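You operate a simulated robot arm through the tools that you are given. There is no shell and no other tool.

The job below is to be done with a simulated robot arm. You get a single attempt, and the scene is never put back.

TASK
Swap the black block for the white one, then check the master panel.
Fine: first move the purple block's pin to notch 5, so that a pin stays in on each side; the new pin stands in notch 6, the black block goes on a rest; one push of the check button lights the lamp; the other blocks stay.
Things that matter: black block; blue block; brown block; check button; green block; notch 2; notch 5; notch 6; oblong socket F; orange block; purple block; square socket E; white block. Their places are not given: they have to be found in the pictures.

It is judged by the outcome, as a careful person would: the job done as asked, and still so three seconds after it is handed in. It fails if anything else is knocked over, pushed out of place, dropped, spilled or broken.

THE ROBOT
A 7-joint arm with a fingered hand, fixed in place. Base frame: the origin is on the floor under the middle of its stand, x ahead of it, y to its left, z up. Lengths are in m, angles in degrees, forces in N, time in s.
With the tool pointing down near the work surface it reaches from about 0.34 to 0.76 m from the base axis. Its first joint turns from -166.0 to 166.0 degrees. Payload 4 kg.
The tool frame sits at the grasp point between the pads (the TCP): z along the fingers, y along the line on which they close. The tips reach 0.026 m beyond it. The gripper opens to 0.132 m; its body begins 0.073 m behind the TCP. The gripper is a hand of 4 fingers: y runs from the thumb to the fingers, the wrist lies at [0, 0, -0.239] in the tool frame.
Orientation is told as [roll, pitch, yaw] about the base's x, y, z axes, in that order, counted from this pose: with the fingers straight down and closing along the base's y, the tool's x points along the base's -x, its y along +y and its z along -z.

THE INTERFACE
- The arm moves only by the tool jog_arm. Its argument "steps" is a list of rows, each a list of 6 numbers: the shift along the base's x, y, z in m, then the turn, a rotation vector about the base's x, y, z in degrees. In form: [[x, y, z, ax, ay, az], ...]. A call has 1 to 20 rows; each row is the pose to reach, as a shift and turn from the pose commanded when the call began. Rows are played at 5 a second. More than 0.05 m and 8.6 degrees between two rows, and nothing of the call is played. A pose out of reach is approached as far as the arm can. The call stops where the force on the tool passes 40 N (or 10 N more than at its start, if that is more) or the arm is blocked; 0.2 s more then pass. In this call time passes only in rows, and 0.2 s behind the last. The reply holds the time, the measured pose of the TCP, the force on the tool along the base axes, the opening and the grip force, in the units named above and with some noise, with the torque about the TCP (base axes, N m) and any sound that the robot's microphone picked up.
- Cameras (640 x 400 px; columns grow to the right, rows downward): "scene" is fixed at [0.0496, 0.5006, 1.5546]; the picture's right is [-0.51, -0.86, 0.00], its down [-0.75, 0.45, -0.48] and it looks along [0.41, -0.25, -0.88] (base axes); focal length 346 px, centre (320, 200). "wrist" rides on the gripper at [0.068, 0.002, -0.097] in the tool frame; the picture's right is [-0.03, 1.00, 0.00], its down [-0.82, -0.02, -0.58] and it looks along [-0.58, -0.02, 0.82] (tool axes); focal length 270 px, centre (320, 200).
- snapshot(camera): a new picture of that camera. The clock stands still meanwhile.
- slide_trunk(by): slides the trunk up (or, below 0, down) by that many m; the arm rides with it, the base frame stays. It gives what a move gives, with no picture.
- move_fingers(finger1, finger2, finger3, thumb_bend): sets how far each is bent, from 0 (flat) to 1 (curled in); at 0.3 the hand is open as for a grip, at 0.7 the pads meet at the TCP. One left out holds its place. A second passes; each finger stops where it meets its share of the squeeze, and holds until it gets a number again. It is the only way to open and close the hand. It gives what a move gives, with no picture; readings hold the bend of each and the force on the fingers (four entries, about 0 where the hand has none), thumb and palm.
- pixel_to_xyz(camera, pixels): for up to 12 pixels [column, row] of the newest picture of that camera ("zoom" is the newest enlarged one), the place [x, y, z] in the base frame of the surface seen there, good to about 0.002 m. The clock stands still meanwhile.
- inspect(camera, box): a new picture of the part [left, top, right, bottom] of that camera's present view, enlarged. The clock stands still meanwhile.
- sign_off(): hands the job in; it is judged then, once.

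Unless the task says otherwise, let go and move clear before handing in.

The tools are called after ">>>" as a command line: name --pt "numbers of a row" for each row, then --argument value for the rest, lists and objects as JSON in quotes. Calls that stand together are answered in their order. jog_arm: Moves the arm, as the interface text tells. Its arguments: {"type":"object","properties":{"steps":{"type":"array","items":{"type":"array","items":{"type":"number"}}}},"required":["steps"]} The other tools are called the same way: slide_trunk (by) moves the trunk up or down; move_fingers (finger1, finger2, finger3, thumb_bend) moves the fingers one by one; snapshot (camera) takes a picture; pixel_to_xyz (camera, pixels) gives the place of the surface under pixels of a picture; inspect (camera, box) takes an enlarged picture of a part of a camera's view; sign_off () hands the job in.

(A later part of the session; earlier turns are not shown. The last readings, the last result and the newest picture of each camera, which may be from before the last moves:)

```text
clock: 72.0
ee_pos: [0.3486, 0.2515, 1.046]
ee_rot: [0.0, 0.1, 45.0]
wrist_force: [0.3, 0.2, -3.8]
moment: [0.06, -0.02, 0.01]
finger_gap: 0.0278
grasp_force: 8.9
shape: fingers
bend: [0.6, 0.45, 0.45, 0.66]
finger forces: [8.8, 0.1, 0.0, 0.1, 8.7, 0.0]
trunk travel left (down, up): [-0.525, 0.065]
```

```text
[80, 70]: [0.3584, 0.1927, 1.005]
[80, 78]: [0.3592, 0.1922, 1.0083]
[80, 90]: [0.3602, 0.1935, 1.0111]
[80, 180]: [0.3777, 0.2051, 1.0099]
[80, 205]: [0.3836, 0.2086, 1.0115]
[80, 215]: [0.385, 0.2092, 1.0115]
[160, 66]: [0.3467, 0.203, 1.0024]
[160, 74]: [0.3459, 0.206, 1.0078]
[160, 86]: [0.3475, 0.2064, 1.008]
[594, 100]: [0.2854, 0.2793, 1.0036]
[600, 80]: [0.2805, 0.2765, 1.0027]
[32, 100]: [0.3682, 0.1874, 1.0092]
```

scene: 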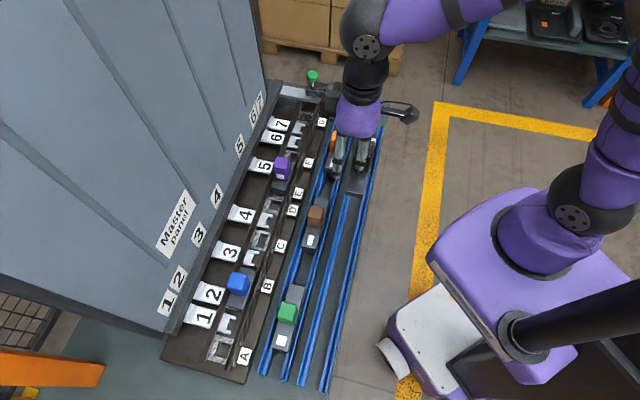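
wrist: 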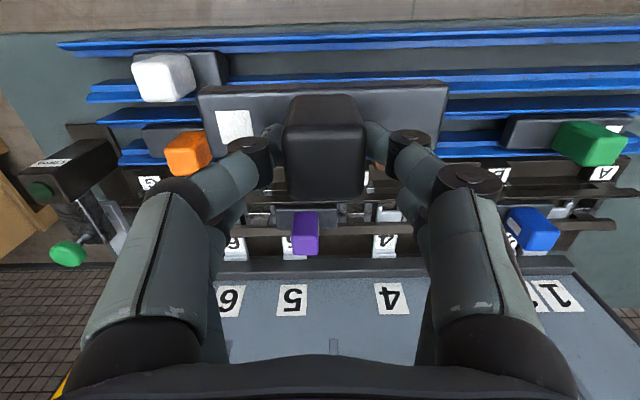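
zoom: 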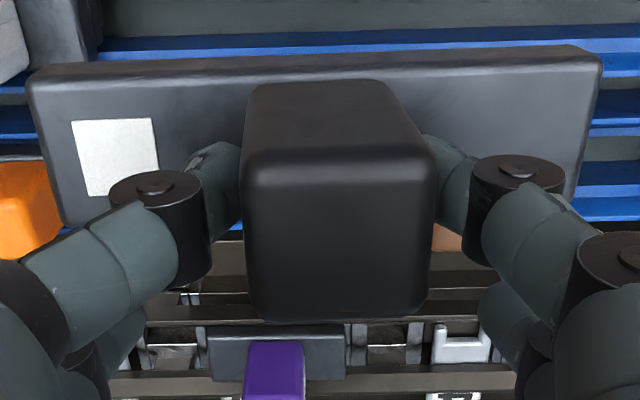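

The slab centre (v≈0.4055) agrees with the channel centre (0.4057), so slack is just small. Before retrying I'll level the block, move it aside and look at the channel stretch itself for any obstruction.

>>> jog_arm --pt "0.02 0.02 0.01 0.6 0.6 0" --pt "0.045 0.045 0.02 1.2 1.2 0" --pt "0.07 0.07 0.03 1.77 1.77 0" --pt "0.09 0.09 0.03 1.77 1.77 0"

>>> snapshot --camera "wrist"

>>> snapshot --camera "scene"

>>> inspect --camera "scene" --box '[310, 120, 400, 220]'

```text
clock: 73.0
ee_pos: [0.4412, 0.3406, 1.074]
ee_rot: [2.5, 0.1, 44.9]
wrist_force: [-0.9, -0.4, -3.3]
moment: [0.02, -0.05, 0.01]
finger_gap: 0.0281
grasp_force: 8.9
shape: fingers
bend: [0.6, 0.45, 0.45, 0.66]
finger forces: [8.9, 0.0, 0.0, 0.1, 8.9, 0.1]
trunk travel left (down, up): [-0.525, 0.065]
```

```text
taken
```

wrist: 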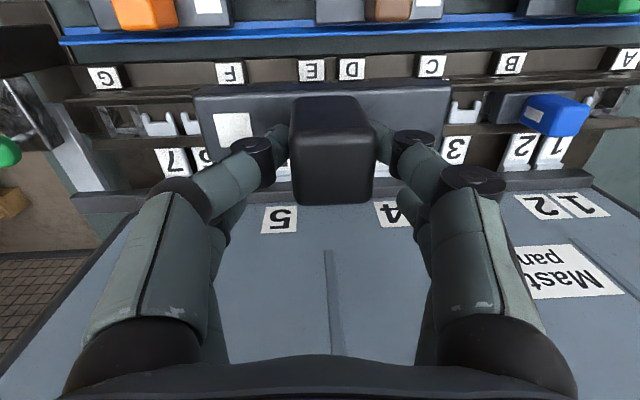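

```text
taken
```

scene: 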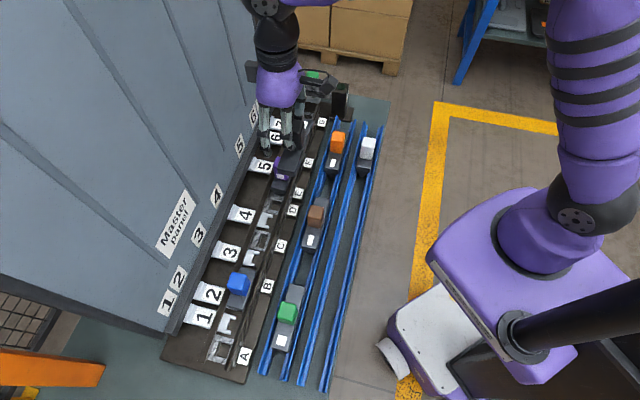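

```text
4.00 times, centred on (355, 170) of scene
```

zoom: 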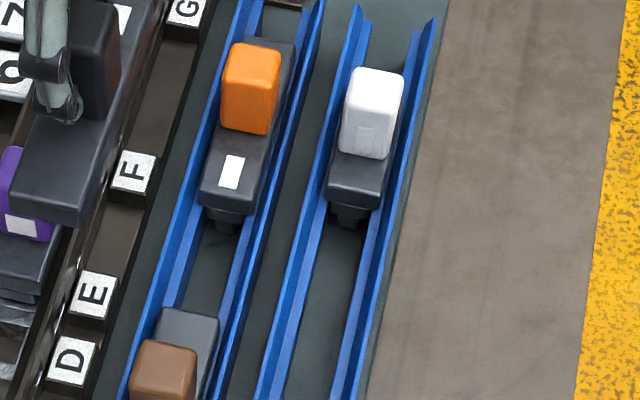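

The channel stretch is clear, so it is just a tight fit for the square foot. I'll measure the held slab's plane now (after levelling) to trim both tilt angles.

>>> inspect --camera "wrist" --box '[190, 60, 460, 240]'

>>> pixel_to_xyz --camera "zoom" --pixels '[[60, 90], [60, 150], [100, 200], [150, 90], [200, 90], [180, 140], [450, 85], [500, 85], [560, 85], [560, 120], [560, 150], [560, 180]]'

>>> pixel_to_xyz --camera "zoom" --pixels '[[80, 100], [80, 200], [120, 90], [170, 150], [220, 100], [480, 110], [530, 100], [590, 100], [575, 170], [580, 60], [400, 75], [300, 75]]'

```text
2.22 times, centred on (325, 150) of wrist
```

zoom: 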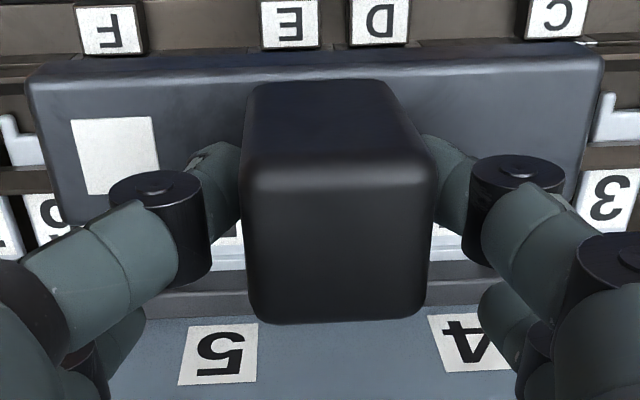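

```text
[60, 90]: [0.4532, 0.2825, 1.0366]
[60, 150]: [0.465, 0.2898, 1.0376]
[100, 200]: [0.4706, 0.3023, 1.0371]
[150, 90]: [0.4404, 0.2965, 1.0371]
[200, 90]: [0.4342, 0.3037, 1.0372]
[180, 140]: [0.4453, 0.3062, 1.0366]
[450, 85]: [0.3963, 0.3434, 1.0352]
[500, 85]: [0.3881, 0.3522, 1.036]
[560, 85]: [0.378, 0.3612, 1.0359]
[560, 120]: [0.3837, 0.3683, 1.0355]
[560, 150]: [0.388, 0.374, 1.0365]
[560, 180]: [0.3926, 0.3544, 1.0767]
```

```text
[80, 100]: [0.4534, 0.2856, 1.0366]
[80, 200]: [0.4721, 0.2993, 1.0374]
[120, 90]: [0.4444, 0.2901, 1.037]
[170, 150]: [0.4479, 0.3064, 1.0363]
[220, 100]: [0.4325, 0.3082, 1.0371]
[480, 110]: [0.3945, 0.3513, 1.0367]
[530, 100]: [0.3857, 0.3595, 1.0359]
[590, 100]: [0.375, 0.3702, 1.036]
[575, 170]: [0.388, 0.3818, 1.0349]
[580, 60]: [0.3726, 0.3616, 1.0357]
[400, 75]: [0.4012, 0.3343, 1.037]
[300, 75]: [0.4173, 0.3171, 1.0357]
```

The slab is now essentially level (within ~0.5°), centre offset ≈(−0.007,−0.0185) from the TCP. I'll return over the channel at TCP (0.3507,0.2492) and lower to just above the contact height.

>>> jog_arm --pt "-0.03 -0.03 0.0 0 0 0" --pt "-0.06 -0.06 0.0 0 0.4 0" --pt "-0.0905 -0.0914 -0.01 -0.15 0.85 0" --pt "-0.0905 -0.0914 -0.03 -0.15 0.85 0" --pt "-0.0905 -0.0914 -0.06 -0.15 0.85 0" --pt "-0.0905 -0.0914 -0.09 -0.15 0.85 0" --pt "-0.0905 -0.0914 -0.12 -0.15 0.85 0" --pt "-0.0905 -0.0914 -0.14 -0.15 0.85 0" --pt "-0.0905 -0.0914 -0.155 -0.15 0.85 0" --pt "-0.0905 -0.0914 -0.163 -0.15 0.85 0"

>>> inspect --camera "wrist" --box '[190, 60, 460, 240]'

>>> pixel_to_xyz --camera "zoom" --pixels '[[60, 90], [80, 200], [150, 90], [560, 85], [560, 150], [575, 180], [580, 55], [580, 48], [60, 72], [60, 64], [580, 20], [580, 35]]'

```text
clock: 75.2
ee_pos: [0.3493, 0.2505, 0.9127]
ee_rot: [3.0, 0.7, 45.0]
wrist_force: [-0.1, 0.2, -2.3]
moment: [0.05, -0.05, 0.02]
finger_gap: 0.0277
grasp_force: 8.9
shape: fingers
bend: [0.6, 0.45, 0.45, 0.66]
finger forces: [8.8, 0.0, 0.0, 0.0, 8.8, 0.0]
trunk travel left (down, up): [-0.525, 0.065]
```

```text
2.22 times, centred on (325, 150) of wrist
```

zoom: 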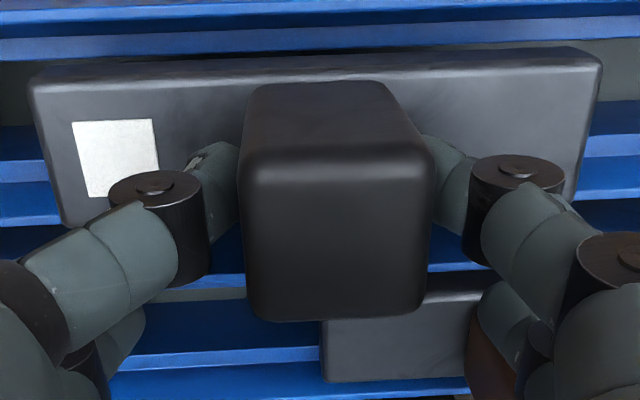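

```text
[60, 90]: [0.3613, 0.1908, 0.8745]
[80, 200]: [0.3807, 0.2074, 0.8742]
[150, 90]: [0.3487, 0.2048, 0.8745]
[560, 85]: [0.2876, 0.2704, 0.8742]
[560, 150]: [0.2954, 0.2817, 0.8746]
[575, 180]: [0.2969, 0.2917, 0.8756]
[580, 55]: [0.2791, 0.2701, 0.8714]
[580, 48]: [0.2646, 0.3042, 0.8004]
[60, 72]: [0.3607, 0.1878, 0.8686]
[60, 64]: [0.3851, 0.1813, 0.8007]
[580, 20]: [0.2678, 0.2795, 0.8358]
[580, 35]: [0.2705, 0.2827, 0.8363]
```

Slab level at 0.8744 with its −v face at v≈0.388; slab centre ≈0.4045–0.405, channel centre ≈0.4057. I'll shift +1 mm in v and lower gently to feel for contact.

>>> jog_arm --pt "0.0006 0.0006 -0.002 0 0 0" --pt "0.0006 0.0006 -0.004 0 0 0" --pt "0.0006 0.0006 -0.006 0 0 0"

```text
clock: 76.0
ee_pos: [0.3499, 0.2504, 0.9068]
ee_rot: [2.9, 0.7, 45.0]
wrist_force: [-1.1, -0.3, -2.7]
moment: [0.02, -0.03, 0.02]
finger_gap: 0.0274
grasp_force: 8.3
shape: fingers
bend: [0.6, 0.45, 0.45, 0.66]
finger forces: [8.8, 0.0, 0.0, 0.0, 8.7, 0.1]
trunk travel left (down, up): [-0.525, 0.065]
```

>>> jog_arm --pt "0 0 -0.001 0 0 0" --pt "0 0 -0.002 0 0 0" --pt "0 0 -0.003 0 0 0"

>>> inspect --camera "wrist" --box '[190, 60, 460, 240]'

>>> pixel_to_xyz --camera "zoom" --pixels '[[60, 90], [80, 200], [150, 90], [560, 85], [560, 150], [575, 180], [580, 55], [60, 72], [220, 100], [480, 110], [580, 20], [580, 35]]'

```text
clock: 76.8
ee_pos: [0.3514, 0.2505, 0.9047]
ee_rot: [3.1, 0.7, 45.0]
wrist_force: [0.0, 0.2, -3.9]
moment: [0.07, -0.04, 0.01]
finger_gap: 0.0276
grasp_force: 9.0
shape: fingers
bend: [0.6, 0.45, 0.45, 0.66]
finger forces: [8.7, 0.0, 0.0, 0.1, 8.7, 0.1]
trunk travel left (down, up): [-0.525, 0.065]
```

```text
2.22 times, centred on (325, 150) of wrist
```

zoom: 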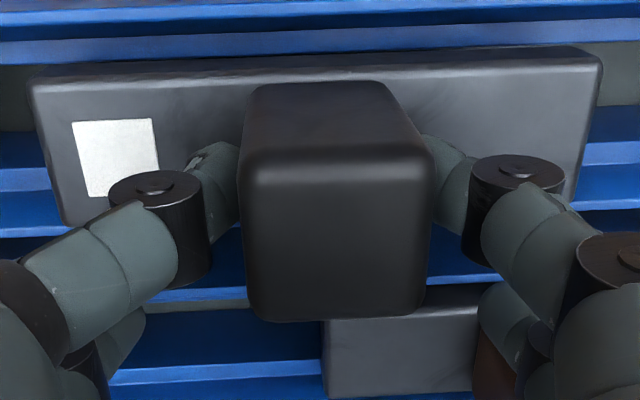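

```text
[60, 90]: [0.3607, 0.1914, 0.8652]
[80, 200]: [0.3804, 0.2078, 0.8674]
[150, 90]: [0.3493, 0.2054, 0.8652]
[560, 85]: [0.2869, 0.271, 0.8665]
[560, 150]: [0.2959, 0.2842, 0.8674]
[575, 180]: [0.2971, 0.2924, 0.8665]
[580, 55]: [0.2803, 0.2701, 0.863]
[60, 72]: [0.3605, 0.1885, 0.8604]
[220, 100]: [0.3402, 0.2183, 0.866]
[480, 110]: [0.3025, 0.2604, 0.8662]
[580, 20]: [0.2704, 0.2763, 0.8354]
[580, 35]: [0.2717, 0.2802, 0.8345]
```

Slab top is now 0.866 with no contact — below where it caught before. I'll continue lowering in small steps.

>>> jog_arm --pt "0 0 -0.002 0 0 0" --pt "0 0 -0.004 0 0 0" --pt "0 0 -0.005 0 0 0"

>>> jog_arm --pt "0 0 -0.002 0 0 0" --pt "0 0 -0.003 0 0 0"

>>> inspect --camera "wrist" --box '[190, 60, 460, 240]'

>>> pixel_to_xyz --camera "zoom" --pixels '[[60, 90], [80, 200], [150, 90], [560, 85], [560, 150], [575, 180], [580, 55], [60, 72], [220, 100], [480, 110], [580, 20], [580, 35]]'

```text
clock: 77.6
ee_pos: [0.35, 0.2501, 0.8989]
ee_rot: [3.0, 0.7, 45.0]
wrist_force: [-3.2, 1.3, 3.7]
moment: [-0.05, 0.12, -0.06]
finger_gap: 0.0277
grasp_force: 10.1
shape: fingers
bend: [0.6, 0.45, 0.45, 0.68]
finger forces: [11.3, 0.0, 0.0, 0.0, 8.5, 0.0]
trunk travel left (down, up): [-0.525, 0.065]
```

```text
clock: 78.2
ee_pos: [0.348, 0.2501, 0.8969]
ee_rot: [3.0, 0.7, 45.1]
wrist_force: [-5.8, 1.8, 7.8]
moment: [-0.08, 0.16, -0.04]
finger_gap: 0.0273
grasp_force: 10.8
shape: fingers
bend: [0.59, 0.45, 0.45, 0.69]
finger forces: [12.3, 0.0, 0.0, 0.0, 8.7, 0.1]
trunk travel left (down, up): [-0.525, 0.065]
```

```text
2.22 times, centred on (325, 150) of wrist
```

zoom: 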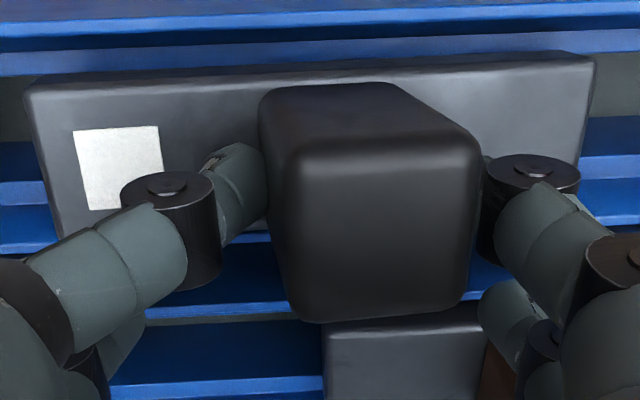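

```text
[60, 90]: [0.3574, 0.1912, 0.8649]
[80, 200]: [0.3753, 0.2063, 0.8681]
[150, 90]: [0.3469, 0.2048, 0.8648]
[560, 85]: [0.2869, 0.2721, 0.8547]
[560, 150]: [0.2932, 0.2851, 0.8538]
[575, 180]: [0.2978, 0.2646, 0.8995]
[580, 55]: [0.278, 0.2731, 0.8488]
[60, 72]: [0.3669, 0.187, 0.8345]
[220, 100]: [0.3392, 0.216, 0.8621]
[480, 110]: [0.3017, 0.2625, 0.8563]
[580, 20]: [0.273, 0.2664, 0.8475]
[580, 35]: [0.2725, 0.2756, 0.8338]
```

Same catch: the +u foot end stops at ≈0.866 while the −u end goes down; the moments point to the foot's +v edge sitting on the +v ledge. I'll back up, re-measure and re-level, then try ~2 mm toward −v.

>>> jog_arm --pt "0 0 0.006 0 0 0" --pt "0 0 0.012 0 0 0" --pt "0 0 0.02 0 0 0"

>>> inspect --camera "wrist" --box '[190, 60, 460, 240]'

>>> pixel_to_xyz --camera "zoom" --pixels '[[60, 90], [80, 200], [150, 90], [560, 85], [560, 150], [480, 150], [580, 55], [60, 75], [60, 72], [200, 110], [590, 100], [30, 100]]'

>>> pixel_to_xyz --camera "zoom" --pixels '[[620, 5], [620, 12], [620, 20], [620, 28], [620, 36], [620, 44], [620, 120], [620, 140], [620, 150], [620, 160], [620, 175], [620, 190]]'

```text
clock: 79.0
ee_pos: [0.3491, 0.2514, 0.9153]
ee_rot: [2.9, 0.6, 44.9]
wrist_force: [-0.1, -0.8, -3.4]
moment: [0.08, -0.02, 0.02]
finger_gap: 0.0275
grasp_force: 8.4
shape: fingers
bend: [0.59, 0.45, 0.45, 0.67]
finger forces: [8.7, 0.0, 0.0, 0.0, 8.7, 0.0]
trunk travel left (down, up): [-0.525, 0.065]
```

```text
2.22 times, centred on (325, 150) of wrist
```

zoom: 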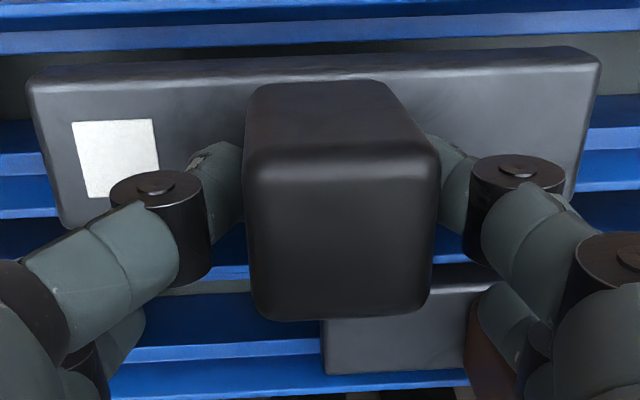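

```text
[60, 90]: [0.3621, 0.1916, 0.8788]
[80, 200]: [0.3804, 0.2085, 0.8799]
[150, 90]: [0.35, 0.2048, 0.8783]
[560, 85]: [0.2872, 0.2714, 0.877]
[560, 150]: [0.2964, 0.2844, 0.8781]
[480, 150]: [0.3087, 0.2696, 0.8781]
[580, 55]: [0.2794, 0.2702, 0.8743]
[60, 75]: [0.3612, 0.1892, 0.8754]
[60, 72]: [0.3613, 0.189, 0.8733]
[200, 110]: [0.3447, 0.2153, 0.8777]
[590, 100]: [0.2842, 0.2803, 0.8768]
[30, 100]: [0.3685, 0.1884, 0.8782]
```

```text
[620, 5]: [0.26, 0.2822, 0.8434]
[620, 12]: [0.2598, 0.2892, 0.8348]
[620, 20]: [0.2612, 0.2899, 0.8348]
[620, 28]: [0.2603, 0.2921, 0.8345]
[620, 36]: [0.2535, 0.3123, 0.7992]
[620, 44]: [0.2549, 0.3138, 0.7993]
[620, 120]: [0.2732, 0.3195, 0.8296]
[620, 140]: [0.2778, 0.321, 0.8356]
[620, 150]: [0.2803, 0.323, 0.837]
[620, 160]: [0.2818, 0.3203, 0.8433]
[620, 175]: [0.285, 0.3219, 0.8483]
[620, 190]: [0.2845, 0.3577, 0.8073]
```

Refined: slab spans v≈0.3885–0.424 (centre ≈0.4065) against channel centre ≈0.4053, so I should move ~1.4 mm toward −v and trim 0.8° of tilt. Then lower again gently.

>>> jog_arm --pt "-0.0005 -0.0005 -0.002 0.3 0.3 0" --pt "-0.001 -0.001 -0.005 0.6 0.6 0" --pt "-0.001 -0.001 -0.008 0.6 0.6 0" --pt "-0.001 -0.001 -0.011 0.6 0.6 0" --pt "-0.001 -0.001 -0.013 0.6 0.6 0"

>>> jog_arm --pt "0 0 -0.001 0 0 0" --pt "0 0 -0.002 0 0 0"

```text
clock: 80.2
ee_pos: [0.3497, 0.2494, 0.9034]
ee_rot: [3.9, 0.7, 45.0]
wrist_force: [-0.1, 1.3, -2.7]
moment: [0.04, -0.07, 0.0]
finger_gap: 0.0277
grasp_force: 9.0
shape: fingers
bend: [0.59, 0.45, 0.45, 0.67]
finger forces: [8.6, 0.0, 0.1, 0.0, 8.7, 0.1]
trunk travel left (down, up): [-0.525, 0.065]
```

```text
clock: 80.8
ee_pos: [0.3495, 0.2495, 0.9009]
ee_rot: [3.8, 0.7, 45.0]
wrist_force: [0.1, 0.0, -3.1]
moment: [0.07, -0.04, -0.04]
finger_gap: 0.0279
grasp_force: 8.7
shape: fingers
bend: [0.59, 0.45, 0.45, 0.67]
finger forces: [8.7, 0.0, 0.0, 0.0, 8.7, 0.1]
trunk travel left (down, up): [-0.525, 0.065]
```

At TCP z=0.901 there's still no contact, lower than both previous catches. Continuing in 1 mm steps.

>>> jog_arm --pt "0 0 -0.001 0 0 0" --pt "0 0 -0.002 0 0 0"

>>> inspect --camera "wrist" --box '[190, 60, 460, 240]'

>>> pixel_to_xyz --camera "zoom" --pixels '[[60, 90], [80, 200], [150, 90], [560, 85], [560, 150], [480, 150], [580, 55], [60, 75], [60, 72], [200, 110], [590, 100], [30, 100]]'

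```text
clock: 81.4
ee_pos: [0.3493, 0.2505, 0.8983]
ee_rot: [3.9, 0.7, 45.0]
wrist_force: [0.3, -0.5, -3.1]
moment: [0.06, -0.08, 0.03]
finger_gap: 0.0274
grasp_force: 8.6
shape: fingers
bend: [0.59, 0.45, 0.45, 0.67]
finger forces: [8.7, 0.1, 0.0, 0.0, 8.7, 0.1]
trunk travel left (down, up): [-0.525, 0.065]
```

```text
2.22 times, centred on (325, 150) of wrist
```

zoom: 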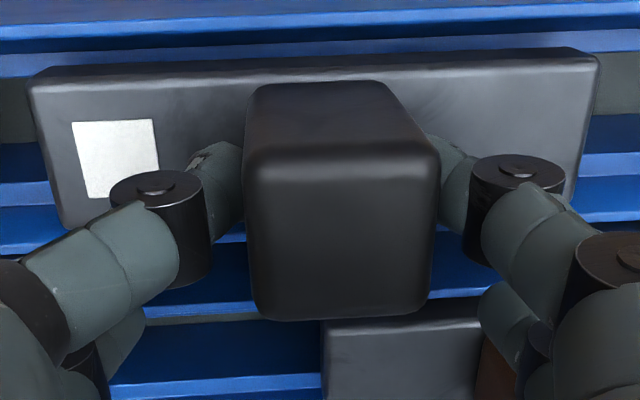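

```text
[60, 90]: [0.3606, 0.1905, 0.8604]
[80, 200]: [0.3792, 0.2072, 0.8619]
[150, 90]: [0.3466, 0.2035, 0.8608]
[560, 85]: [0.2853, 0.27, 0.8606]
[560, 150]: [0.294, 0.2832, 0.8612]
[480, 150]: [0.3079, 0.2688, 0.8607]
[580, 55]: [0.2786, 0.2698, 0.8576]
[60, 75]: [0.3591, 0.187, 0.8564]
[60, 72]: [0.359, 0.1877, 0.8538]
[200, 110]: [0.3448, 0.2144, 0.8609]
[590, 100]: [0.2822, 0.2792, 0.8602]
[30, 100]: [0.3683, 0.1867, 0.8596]
```

The foot is in the channel now: slab level at 0.8605, no contact. I'll lower the remaining ~7 mm.

>>> jog_arm --pt "0 0 -0.0015 0 0 0" --pt "0 0 -0.003 0 0 0" --pt "0 0 -0.0045 0 0 0"

>>> jog_arm --pt "0 0 -0.001 0 0 0" --pt "0 0 -0.002 0 0 0"

>>> inspect --camera "wrist" --box '[190, 60, 460, 240]'

>>> pixel_to_xyz --camera "zoom" --pixels '[[60, 90], [80, 200], [150, 90], [560, 85], [560, 150], [480, 150], [580, 55], [60, 75], [60, 72], [200, 110], [590, 100], [30, 100]]'

```text
clock: 82.2
ee_pos: [0.3487, 0.2504, 0.8944]
ee_rot: [3.8, 0.7, 45.0]
wrist_force: [-0.2, 0.8, -3.9]
moment: [0.05, -0.05, 0.0]
finger_gap: 0.028
grasp_force: 8.7
shape: fingers
bend: [0.59, 0.45, 0.45, 0.67]
finger forces: [8.7, 0.0, 0.0, 0.0, 8.7, 0.0]
trunk travel left (down, up): [-0.525, 0.065]
```

```text
clock: 82.8
ee_pos: [0.3495, 0.2505, 0.8913]
ee_rot: [3.8, 0.6, 45.0]
wrist_force: [0.1, 0.5, -3.1]
moment: [0.08, -0.07, -0.01]
finger_gap: 0.0281
grasp_force: 9.1
shape: fingers
bend: [0.59, 0.45, 0.45, 0.67]
finger forces: [8.7, 0.0, 0.1, 0.0, 8.7, 0.0]
trunk travel left (down, up): [-0.525, 0.065]
```

```text
2.22 times, centred on (325, 150) of wrist
```

zoom: 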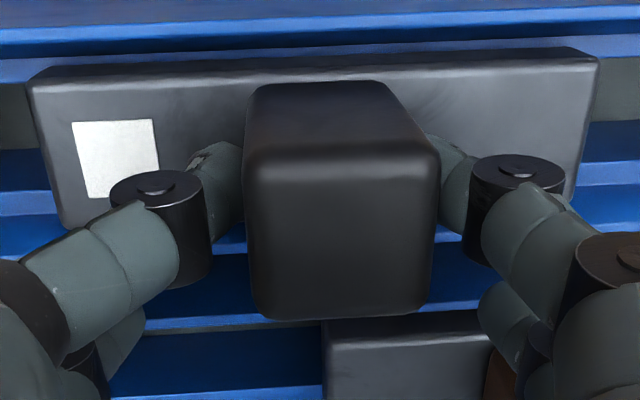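

```text
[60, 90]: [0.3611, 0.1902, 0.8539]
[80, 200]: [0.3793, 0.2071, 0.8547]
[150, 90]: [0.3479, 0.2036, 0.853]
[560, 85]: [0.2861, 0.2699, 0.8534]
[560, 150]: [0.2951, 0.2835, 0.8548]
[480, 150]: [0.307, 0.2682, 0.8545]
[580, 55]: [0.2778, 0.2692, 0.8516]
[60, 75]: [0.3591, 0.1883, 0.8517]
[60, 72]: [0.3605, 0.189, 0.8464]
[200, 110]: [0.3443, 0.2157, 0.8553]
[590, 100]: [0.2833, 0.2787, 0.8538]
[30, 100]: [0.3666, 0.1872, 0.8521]
```

Slab at ≈0.854, just about to seat. I'll lower 2 mm more and watch for the contact force.

>>> jog_arm --pt "0 0 -0.0008 0 0 0" --pt "0 0 -0.0016 0 0 0"

```text
clock: 83.4
ee_pos: [0.3485, 0.2499, 0.8908]
ee_rot: [3.7, 0.8, 44.9]
wrist_force: [1.2, 1.0, -2.5]
moment: [0.03, -0.04, 0.01]
finger_gap: 0.0277
grasp_force: 8.6
shape: fingers
bend: [0.59, 0.45, 0.45, 0.67]
finger forces: [8.8, 0.0, 0.0, 0.0, 8.7, 0.1]
trunk travel left (down, up): [-0.525, 0.065]
```

>>> jog_arm --pt "0 0 -0.0008 0 0 0" --pt "0 0 -0.0016 0 0 0"

>>> inspect --camera "wrist" --box '[190, 60, 460, 240]'

>>> pixel_to_xyz --camera "zoom" --pixels '[[60, 90], [80, 200], [150, 90], [560, 85], [560, 150], [480, 150], [580, 55], [60, 75], [60, 72], [200, 110], [590, 100], [30, 100]]'

```text
clock: 84.0
ee_pos: [0.3495, 0.2492, 0.8898]
ee_rot: [3.8, 0.7, 45.0]
wrist_force: [1.2, 0.6, 4.7]
moment: [-0.08, 0.08, -0.02]
finger_gap: 0.0275
grasp_force: 9.5
shape: fingers
bend: [0.6, 0.45, 0.45, 0.67]
finger forces: [9.8, 0.1, 0.0, 0.0, 10.1, 0.0]
trunk travel left (down, up): [-0.525, 0.065]
```

```text
2.22 times, centred on (325, 150) of wrist
```

zoom: 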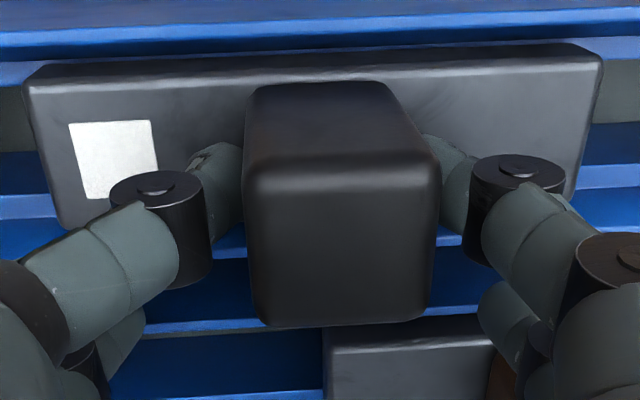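

```text
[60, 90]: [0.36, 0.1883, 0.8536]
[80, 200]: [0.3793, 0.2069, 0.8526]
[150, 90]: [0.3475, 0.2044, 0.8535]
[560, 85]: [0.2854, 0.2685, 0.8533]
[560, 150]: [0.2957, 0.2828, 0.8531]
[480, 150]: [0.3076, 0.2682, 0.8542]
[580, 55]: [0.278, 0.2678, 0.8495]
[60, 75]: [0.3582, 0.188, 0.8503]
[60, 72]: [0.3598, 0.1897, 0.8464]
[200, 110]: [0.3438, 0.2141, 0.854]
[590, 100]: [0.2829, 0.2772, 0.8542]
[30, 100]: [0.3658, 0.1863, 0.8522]
```

Contact +4.7 N with the slab level at 0.8535: black rests in the channel. Releasing and rising.

>>> move_fingers --finger1 0.5 --thumb_bend 0.5

>>> jog_arm --pt "0 0 0.015 0 0 0" --pt "0 0 0.035 0 0 0" --pt "0 0 0.06 -0.8 -0.8 0" --pt "0 0 0.09 -1.8 -2.0 0" --pt "0 0 0.12 -2.22 -3.22 0" --pt "0 0 0.15 -2.22 -3.22 0"

>>> snapshot --camera "wrist"

>>> snapshot --camera "scene"

```text
clock: 85.0
ee_pos: [0.3488, 0.2488, 0.8896]
ee_rot: [3.8, 0.7, 45.1]
wrist_force: [-0.1, -0.5, 0.4]
moment: [0.03, 0.0, -0.02]
finger_gap: 0.0652
grasp_force: 0.1
shape: fingers
bend: [0.5, 0.45, 0.45, 0.5]
finger forces: [0.1, 0.1, 0.0, 0.1, 0.0, 0.0]
trunk travel left (down, up): [-0.525, 0.065]
```

```text
clock: 86.4
ee_pos: [0.3499, 0.2494, 1.0391]
ee_rot: [0.1, 0.0, 44.9]
wrist_force: [0.8, 0.0, -0.4]
moment: [-0.03, 0.01, 0.05]
finger_gap: 0.0653
grasp_force: 0.1
shape: fingers
bend: [0.5, 0.45, 0.45, 0.5]
finger forces: [0.0, 0.0, 0.1, 0.0, 0.1, 0.0]
trunk travel left (down, up): [-0.525, 0.065]
```

```text
taken
```

wrist: 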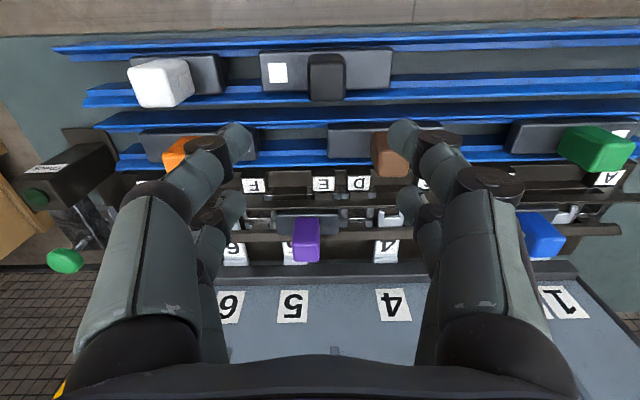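

```text
taken
```

scene: 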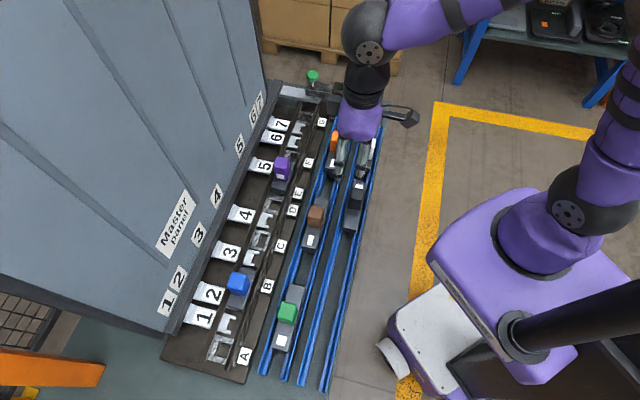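

Black is on the rest (slab visible at (325,70), knob at (326,77)), other blocks unchanged. Next, white: I'll move so the camera sees it head-on.

>>> jog_arm --pt "0.016 -0.032 0 0 0 0" --pt "0.033 -0.064 0 0 0 0" --pt "0.05 -0.096 0 0 0 0" --pt "0.0659 -0.1278 0 0 0 0"

>>> snapshot --camera "wrist"

>>> inspect --camera "wrist" --box '[240, 100, 400, 220]'

```text
clock: 87.4
ee_pos: [0.4154, 0.1201, 1.0392]
ee_rot: [0.0, -0.1, 45.0]
wrist_force: [0.3, 0.9, -0.2]
moment: [0.0, 0.01, 0.01]
finger_gap: 0.0657
grasp_force: 0.0
shape: fingers
bend: [0.5, 0.45, 0.45, 0.5]
finger forces: [0.0, 0.0, 0.0, 0.0, 0.0, 0.0]
trunk travel left (down, up): [-0.525, 0.065]
```

```text
taken
```

wrist: 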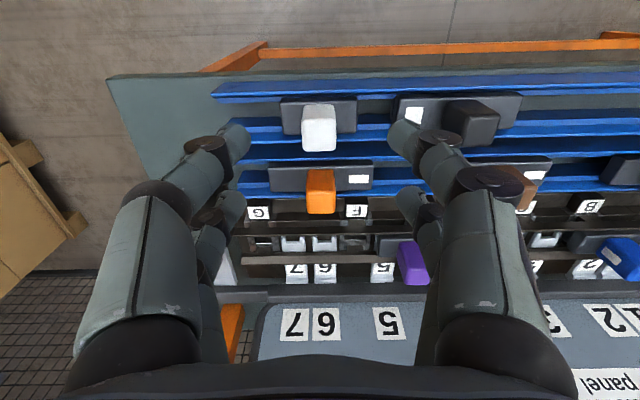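

```text
3.33 times, centred on (320, 160) of wrist
```

zoom: 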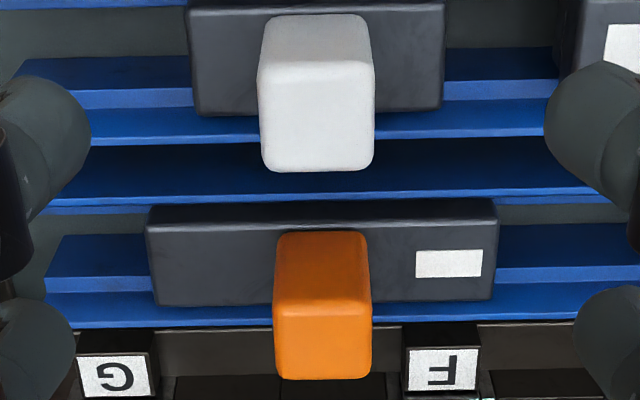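

>>> inspect --camera "wrist" --box '[260, 80, 380, 170]'

>>> pixel_to_xyz --camera "zoom" --pixels '[[120, 120], [505, 120], [120, 88], [480, 85], [130, 240], [490, 240], [240, 250], [390, 250], [315, 345], [315, 220], [315, 140], [290, 330]]'

>>> pixel_to_xyz --camera "zoom" --pixels '[[112, 150], [515, 150], [232, 260], [395, 260], [315, 360], [245, 345], [385, 345], [160, 100], [160, 255], [470, 100], [470, 250], [315, 300]]'

```text
4.44 times, centred on (320, 125) of wrist
```

zoom: 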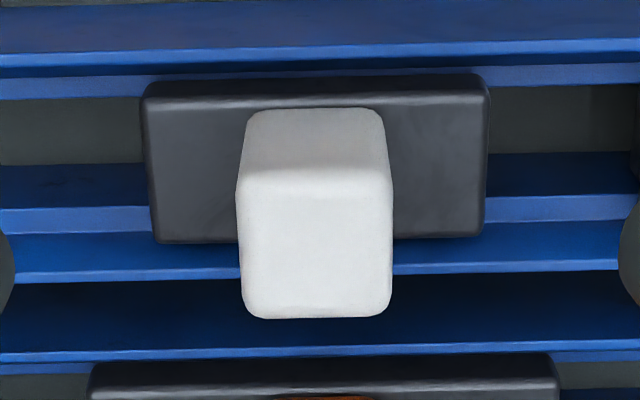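

```text
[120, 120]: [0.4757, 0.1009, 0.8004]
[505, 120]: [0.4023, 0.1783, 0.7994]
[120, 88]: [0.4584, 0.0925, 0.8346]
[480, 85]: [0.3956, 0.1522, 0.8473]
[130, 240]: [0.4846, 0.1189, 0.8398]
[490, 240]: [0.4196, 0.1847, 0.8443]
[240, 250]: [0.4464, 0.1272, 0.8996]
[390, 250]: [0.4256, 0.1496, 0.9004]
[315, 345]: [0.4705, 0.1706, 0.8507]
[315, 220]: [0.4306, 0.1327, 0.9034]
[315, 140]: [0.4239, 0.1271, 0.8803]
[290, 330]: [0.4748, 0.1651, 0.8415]
```

```text
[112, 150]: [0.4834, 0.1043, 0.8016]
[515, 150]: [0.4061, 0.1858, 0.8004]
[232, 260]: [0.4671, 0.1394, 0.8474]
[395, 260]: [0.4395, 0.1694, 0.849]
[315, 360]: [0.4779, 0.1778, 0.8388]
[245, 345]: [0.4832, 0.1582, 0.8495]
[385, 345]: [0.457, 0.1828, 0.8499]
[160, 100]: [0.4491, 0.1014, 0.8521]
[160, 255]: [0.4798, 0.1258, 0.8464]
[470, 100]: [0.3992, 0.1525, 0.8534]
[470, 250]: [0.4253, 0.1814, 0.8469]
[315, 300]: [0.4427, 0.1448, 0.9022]
```

White knob centre ≈(u 0.2103, v 0.405), top 0.902; slab 0.170–0.250. I'll move to the pinch pose above it and descend part-way.

>>> jog_arm --pt "0.0168 0.0158 0.0 0 0 0" --pt "0.0336 0.0316 -0.02 0 0 0" --pt "0.0336 0.0316 -0.05 0 0 0" --pt "0.0336 0.0316 -0.08 0 0 0" --pt "0.0336 0.0316 -0.105 0 0 0"

>>> inspect --camera "wrist" --box '[200, 40, 440, 220]'

>>> inspect --camera "scene" --box '[290, 90, 410, 190]'

```text
clock: 88.6
ee_pos: [0.4488, 0.1541, 0.9339]
ee_rot: [0.0, 0.0, 45.0]
wrist_force: [-0.1, 0.0, -0.9]
moment: [0.0, -0.01, -0.01]
finger_gap: 0.0654
grasp_force: 0.1
shape: fingers
bend: [0.5, 0.45, 0.45, 0.5]
finger forces: [0.0, 0.0, 0.1, 0.0, 0.0, 0.0]
trunk travel left (down, up): [-0.525, 0.065]
```

```text
2.22 times, centred on (320, 130) of wrist
```

zoom: 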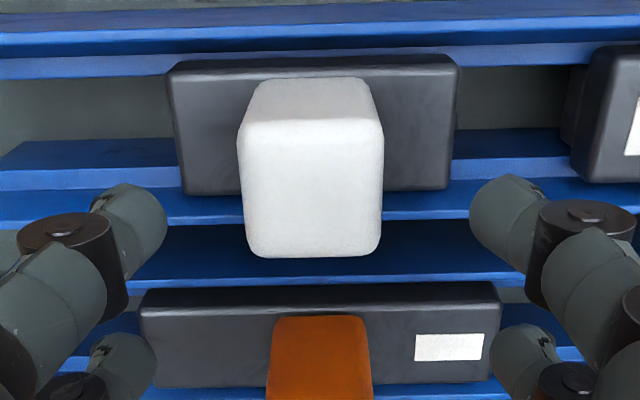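

```text
4.00 times, centred on (350, 140) of scene
```

zoom: 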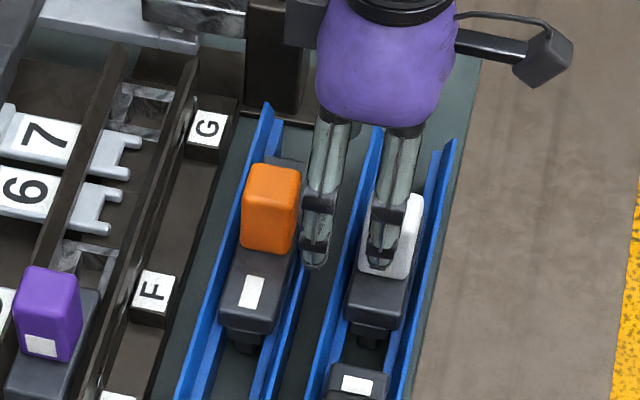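

The knob is ~1.5 mm toward +u of the finger midpoint; I'll correct that, descend to z≈0.8955 and close partly.

>>> jog_arm --pt "0.001 -0.001 -0.015 0 0 0" --pt "0.001 -0.001 -0.03 0 0 0" --pt "0.001 -0.001 -0.0385 0 0 0"

>>> move_fingers --finger1 0.59 --thumb_bend 0.59

>>> inspect --camera "wrist" --box '[210, 60, 430, 240]'

```text
clock: 89.4
ee_pos: [0.4502, 0.1515, 0.8951]
ee_rot: [0.0, -0.1, 44.9]
wrist_force: [0.0, -0.8, 0.2]
moment: [0.03, 0.01, 0.0]
finger_gap: 0.0654
grasp_force: 0.0
shape: fingers
bend: [0.5, 0.45, 0.45, 0.5]
finger forces: [0.1, 0.0, 0.1, 0.0, 0.0, 0.1]
trunk travel left (down, up): [-0.525, 0.065]
```

```text
clock: 90.4
ee_pos: [0.4488, 0.1519, 0.8953]
ee_rot: [0.1, 0.1, 45.0]
wrist_force: [0.2, 0.4, -0.4]
moment: [0.02, 0.02, -0.01]
finger_gap: 0.0364
grasp_force: 0.1
shape: fingers
bend: [0.59, 0.45, 0.45, 0.59]
finger forces: [0.0, 0.0, 0.0, 0.1, 0.0, 0.0]
trunk travel left (down, up): [-0.525, 0.065]
```

```text
2.22 times, centred on (320, 150) of wrist
```

zoom: 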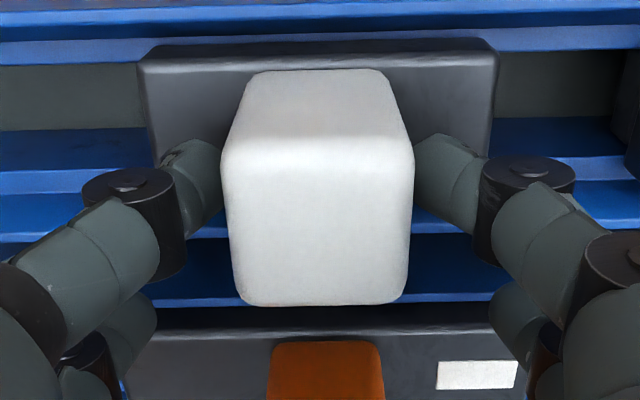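

The knob is centred between finger1 and thumb. I'll tighten gradually.

>>> move_fingers --finger1 0.63 --thumb_bend 0.63

>>> move_fingers --finger1 0.67 --thumb_bend 0.655

>>> move_fingers --finger1 0.71 --thumb_bend 0.69

>>> move_fingers --finger1 0.73 --thumb_bend 0.71

>>> inspect --camera "wrist" --box '[210, 60, 430, 240]'

```text
clock: 91.4
ee_pos: [0.4481, 0.1521, 0.8951]
ee_rot: [0.0, -0.1, 45.0]
wrist_force: [-0.4, -0.1, -0.1]
moment: [0.0, -0.01, 0.0]
finger_gap: 0.0302
grasp_force: 2.1
shape: fingers
bend: [0.61, 0.45, 0.45, 0.62]
finger forces: [1.7, 0.1, 0.0, 0.0, 2.0, 0.0]
trunk travel left (down, up): [-0.525, 0.065]
```

```text
clock: 92.4
ee_pos: [0.4489, 0.1514, 0.8954]
ee_rot: [0.0, 0.0, 45.0]
wrist_force: [-0.1, -0.4, -0.1]
moment: [0.01, -0.02, -0.05]
finger_gap: 0.029
grasp_force: 3.9
shape: fingers
bend: [0.61, 0.45, 0.45, 0.63]
finger forces: [4.1, 0.0, 0.0, 0.1, 3.9, 0.1]
trunk travel left (down, up): [-0.525, 0.065]
```

```text
clock: 93.4
ee_pos: [0.449, 0.1526, 0.8945]
ee_rot: [0.0, 0.0, 44.9]
wrist_force: [-1.0, -0.7, -0.3]
moment: [0.07, -0.04, 0.02]
finger_gap: 0.0279
grasp_force: 8.2
shape: fingers
bend: [0.61, 0.45, 0.45, 0.65]
finger forces: [8.1, 0.0, 0.1, 0.0, 8.1, 0.0]
trunk travel left (down, up): [-0.525, 0.065]
```

```text
clock: 94.4
ee_pos: [0.4492, 0.1513, 0.8952]
ee_rot: [0.0, -0.1, 45.0]
wrist_force: [0.1, 0.5, -0.8]
moment: [0.06, -0.02, 0.01]
finger_gap: 0.0277
grasp_force: 8.7
shape: fingers
bend: [0.61, 0.45, 0.45, 0.66]
finger forces: [9.0, 0.0, 0.0, 0.0, 8.8, 0.0]
trunk travel left (down, up): [-0.525, 0.065]
```

```text
2.22 times, centred on (320, 150) of wrist
```

zoom: 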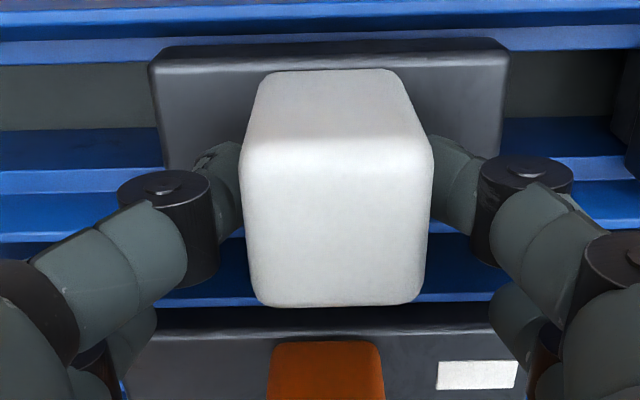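

White is gripped at ~9 N per side; it slid ~2 mm along its rest, harmlessly. I'll lift it a little and check.

>>> jog_arm --pt "0 0 0.004 0 0 0" --pt "0 0 0.01 0 0 0" --pt "0 0 0.02 0 0 0" --pt "0 0 0.035 0 0 0" --pt "0 0 0.055 0 0 0" --pt "0 0 0.08 0 0 0" --pt "0 0 0.11 0 0 0" --pt "0 0 0.14 0 0 0"

>>> snapshot --camera "wrist"

>>> inspect --camera "scene" --box '[270, 70, 400, 200]'

>>> inspect --camera "wrist" --box '[210, 60, 430, 240]'

>>> pixel_to_xyz --camera "zoom" --pixels '[[170, 90], [180, 140], [220, 80], [450, 80], [490, 80], [480, 130], [320, 60], [170, 72], [490, 60], [260, 290], [400, 290], [320, 90]]'

```text
clock: 96.2
ee_pos: [0.45, 0.1548, 1.0359]
ee_rot: [0.0, -0.1, 45.0]
wrist_force: [0.2, 0.8, -2.4]
moment: [0.0, -0.04, -0.02]
finger_gap: 0.028
grasp_force: 8.8
shape: fingers
bend: [0.6, 0.45, 0.45, 0.66]
finger forces: [8.7, 0.0, 0.1, 0.0, 8.6, 0.0]
trunk travel left (down, up): [-0.525, 0.065]
```

```text
taken
```

wrist: 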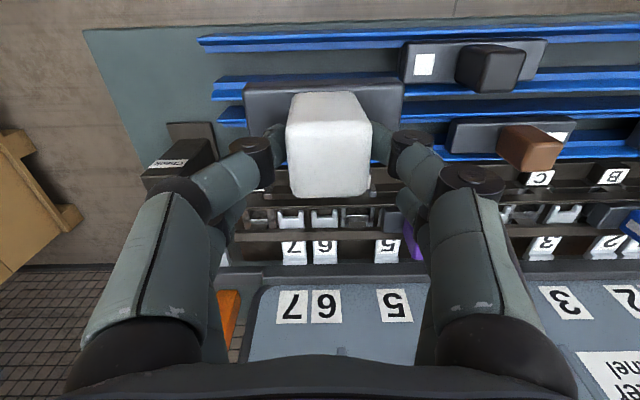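

```text
3.08 times, centred on (335, 135) of scene
```

zoom: 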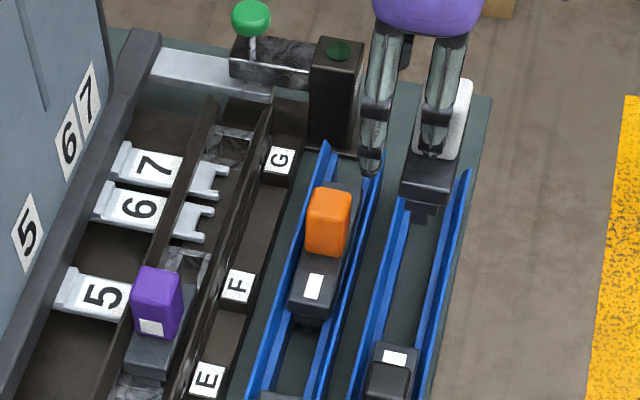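

```text
2.22 times, centred on (320, 150) of wrist
```

zoom: 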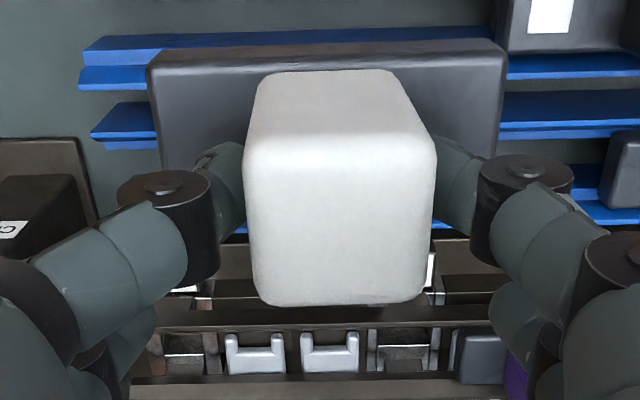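

```text
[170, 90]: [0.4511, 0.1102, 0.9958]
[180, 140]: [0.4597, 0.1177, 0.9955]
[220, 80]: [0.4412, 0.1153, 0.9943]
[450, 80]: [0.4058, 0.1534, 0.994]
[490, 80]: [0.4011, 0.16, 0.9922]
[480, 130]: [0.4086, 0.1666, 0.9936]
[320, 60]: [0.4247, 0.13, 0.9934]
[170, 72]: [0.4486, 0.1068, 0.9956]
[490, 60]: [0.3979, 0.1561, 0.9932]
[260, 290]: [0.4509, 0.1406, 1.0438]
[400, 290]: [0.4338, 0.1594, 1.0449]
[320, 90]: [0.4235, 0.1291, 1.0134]
```

White is held with ~2.4° tilt (+u end high), slab centre about (−0.004,−0.020) from the TCP. I'll carry it over F–6 while levelling, to hover height.

>>> jog_arm --pt "0.0 0.0 0.015 0 0 0" --pt "0.014 0.018 0.025 0.3 0.3 0" --pt "0.028 0.036 0.025 0.6 0.6 0" --pt "0.042 0.053 0.025 0.9 0.9 0" --pt "0.056 0.071 0.025 1.2 1.2 0" --pt "0.07 0.089 0.025 1.5 1.5 0" --pt "0.085 0.107 0.025 1.7 1.7 0" --pt "0.1 0.125 0.025 1.7 1.7 0" --pt "0.1132 0.142 0.015 1.7 1.7 0" --pt "0.1132 0.142 -0.01 1.7 1.7 0" --pt "0.1132 0.142 -0.035 1.7 1.7 0"

>>> snapshot --camera "wrist"

>>> inspect --camera "wrist" --box '[210, 40, 430, 220]'

>>> pixel_to_xyz --camera "zoom" --pixels '[[165, 125], [165, 112], [180, 160], [485, 125], [485, 110], [470, 160], [320, 104], [320, 145], [280, 340], [410, 340], [320, 98], [500, 130]]'

```text
clock: 98.6
ee_pos: [0.5634, 0.2938, 1.0015]
ee_rot: [2.3, 0.0, 45.0]
wrist_force: [0.5, -0.1, -2.6]
moment: [0.03, -0.07, 0.0]
finger_gap: 0.0278
grasp_force: 8.3
shape: fingers
bend: [0.6, 0.45, 0.45, 0.66]
finger forces: [8.7, 0.0, 0.0, 0.0, 8.8, 0.0]
trunk travel left (down, up): [-0.525, 0.065]
```

```text
taken
```

wrist: 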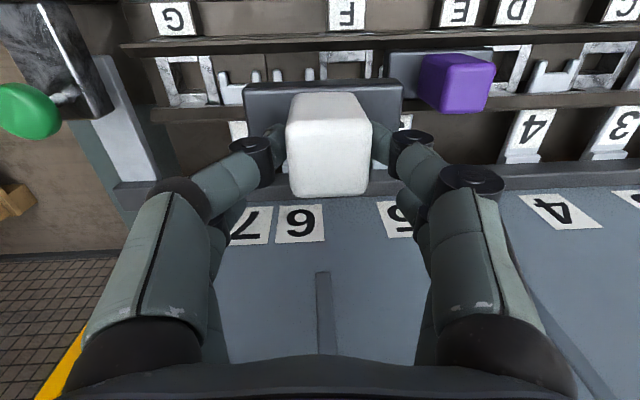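

```text
2.22 times, centred on (320, 130) of wrist
```

zoom: 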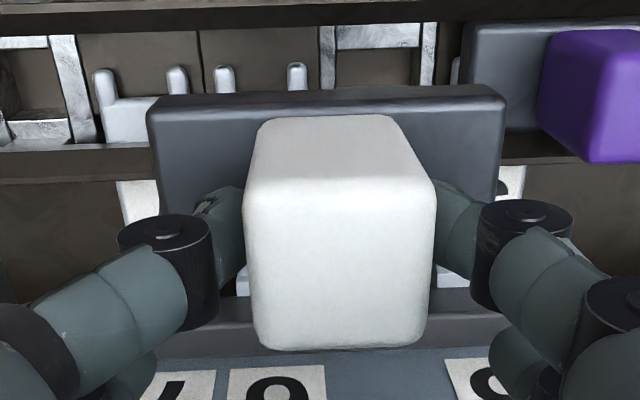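

```text
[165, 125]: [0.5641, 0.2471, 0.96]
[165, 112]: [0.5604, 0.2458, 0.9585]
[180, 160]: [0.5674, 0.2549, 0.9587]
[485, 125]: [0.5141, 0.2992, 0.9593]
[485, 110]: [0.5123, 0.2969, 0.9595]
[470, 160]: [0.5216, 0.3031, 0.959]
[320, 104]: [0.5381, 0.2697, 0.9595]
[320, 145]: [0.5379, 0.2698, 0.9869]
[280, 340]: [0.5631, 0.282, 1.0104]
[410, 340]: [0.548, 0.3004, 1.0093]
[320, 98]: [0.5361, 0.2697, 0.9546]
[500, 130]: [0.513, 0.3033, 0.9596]
```

The slab is level (≈0.9595) with centre u≈0.1875. I'll measure fork 6 and socket F in this view to get the exact target.

>>> pixel_to_xyz --camera "zoom" --pixels '[[225, 78], [297, 75], [104, 85], [177, 80], [326, 60], [428, 55], [377, 36], [320, 60], [334, 60], [421, 55], [434, 55], [377, 44]]'

>>> inspect --camera "scene" --box '[240, 90, 330, 170]'

```text
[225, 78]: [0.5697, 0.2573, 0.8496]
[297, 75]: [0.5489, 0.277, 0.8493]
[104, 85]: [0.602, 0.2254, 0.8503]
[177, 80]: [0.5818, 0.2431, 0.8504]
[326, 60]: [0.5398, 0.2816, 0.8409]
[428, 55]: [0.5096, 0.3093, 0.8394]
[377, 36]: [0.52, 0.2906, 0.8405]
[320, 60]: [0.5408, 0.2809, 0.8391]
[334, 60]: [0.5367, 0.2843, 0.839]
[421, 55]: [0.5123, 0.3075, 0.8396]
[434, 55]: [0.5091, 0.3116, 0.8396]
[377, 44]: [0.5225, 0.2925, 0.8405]
```

```text
5.00 times, centred on (285, 130) of scene
```

zoom: 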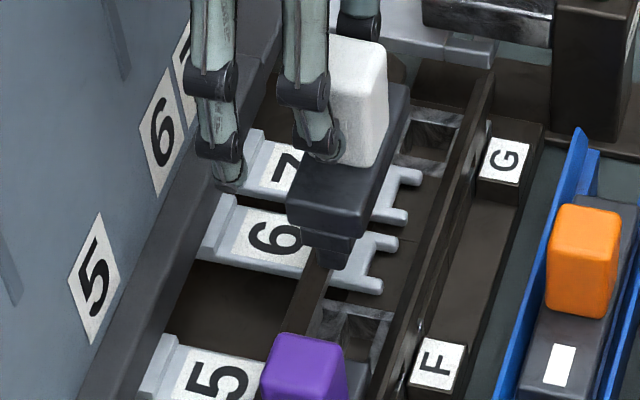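

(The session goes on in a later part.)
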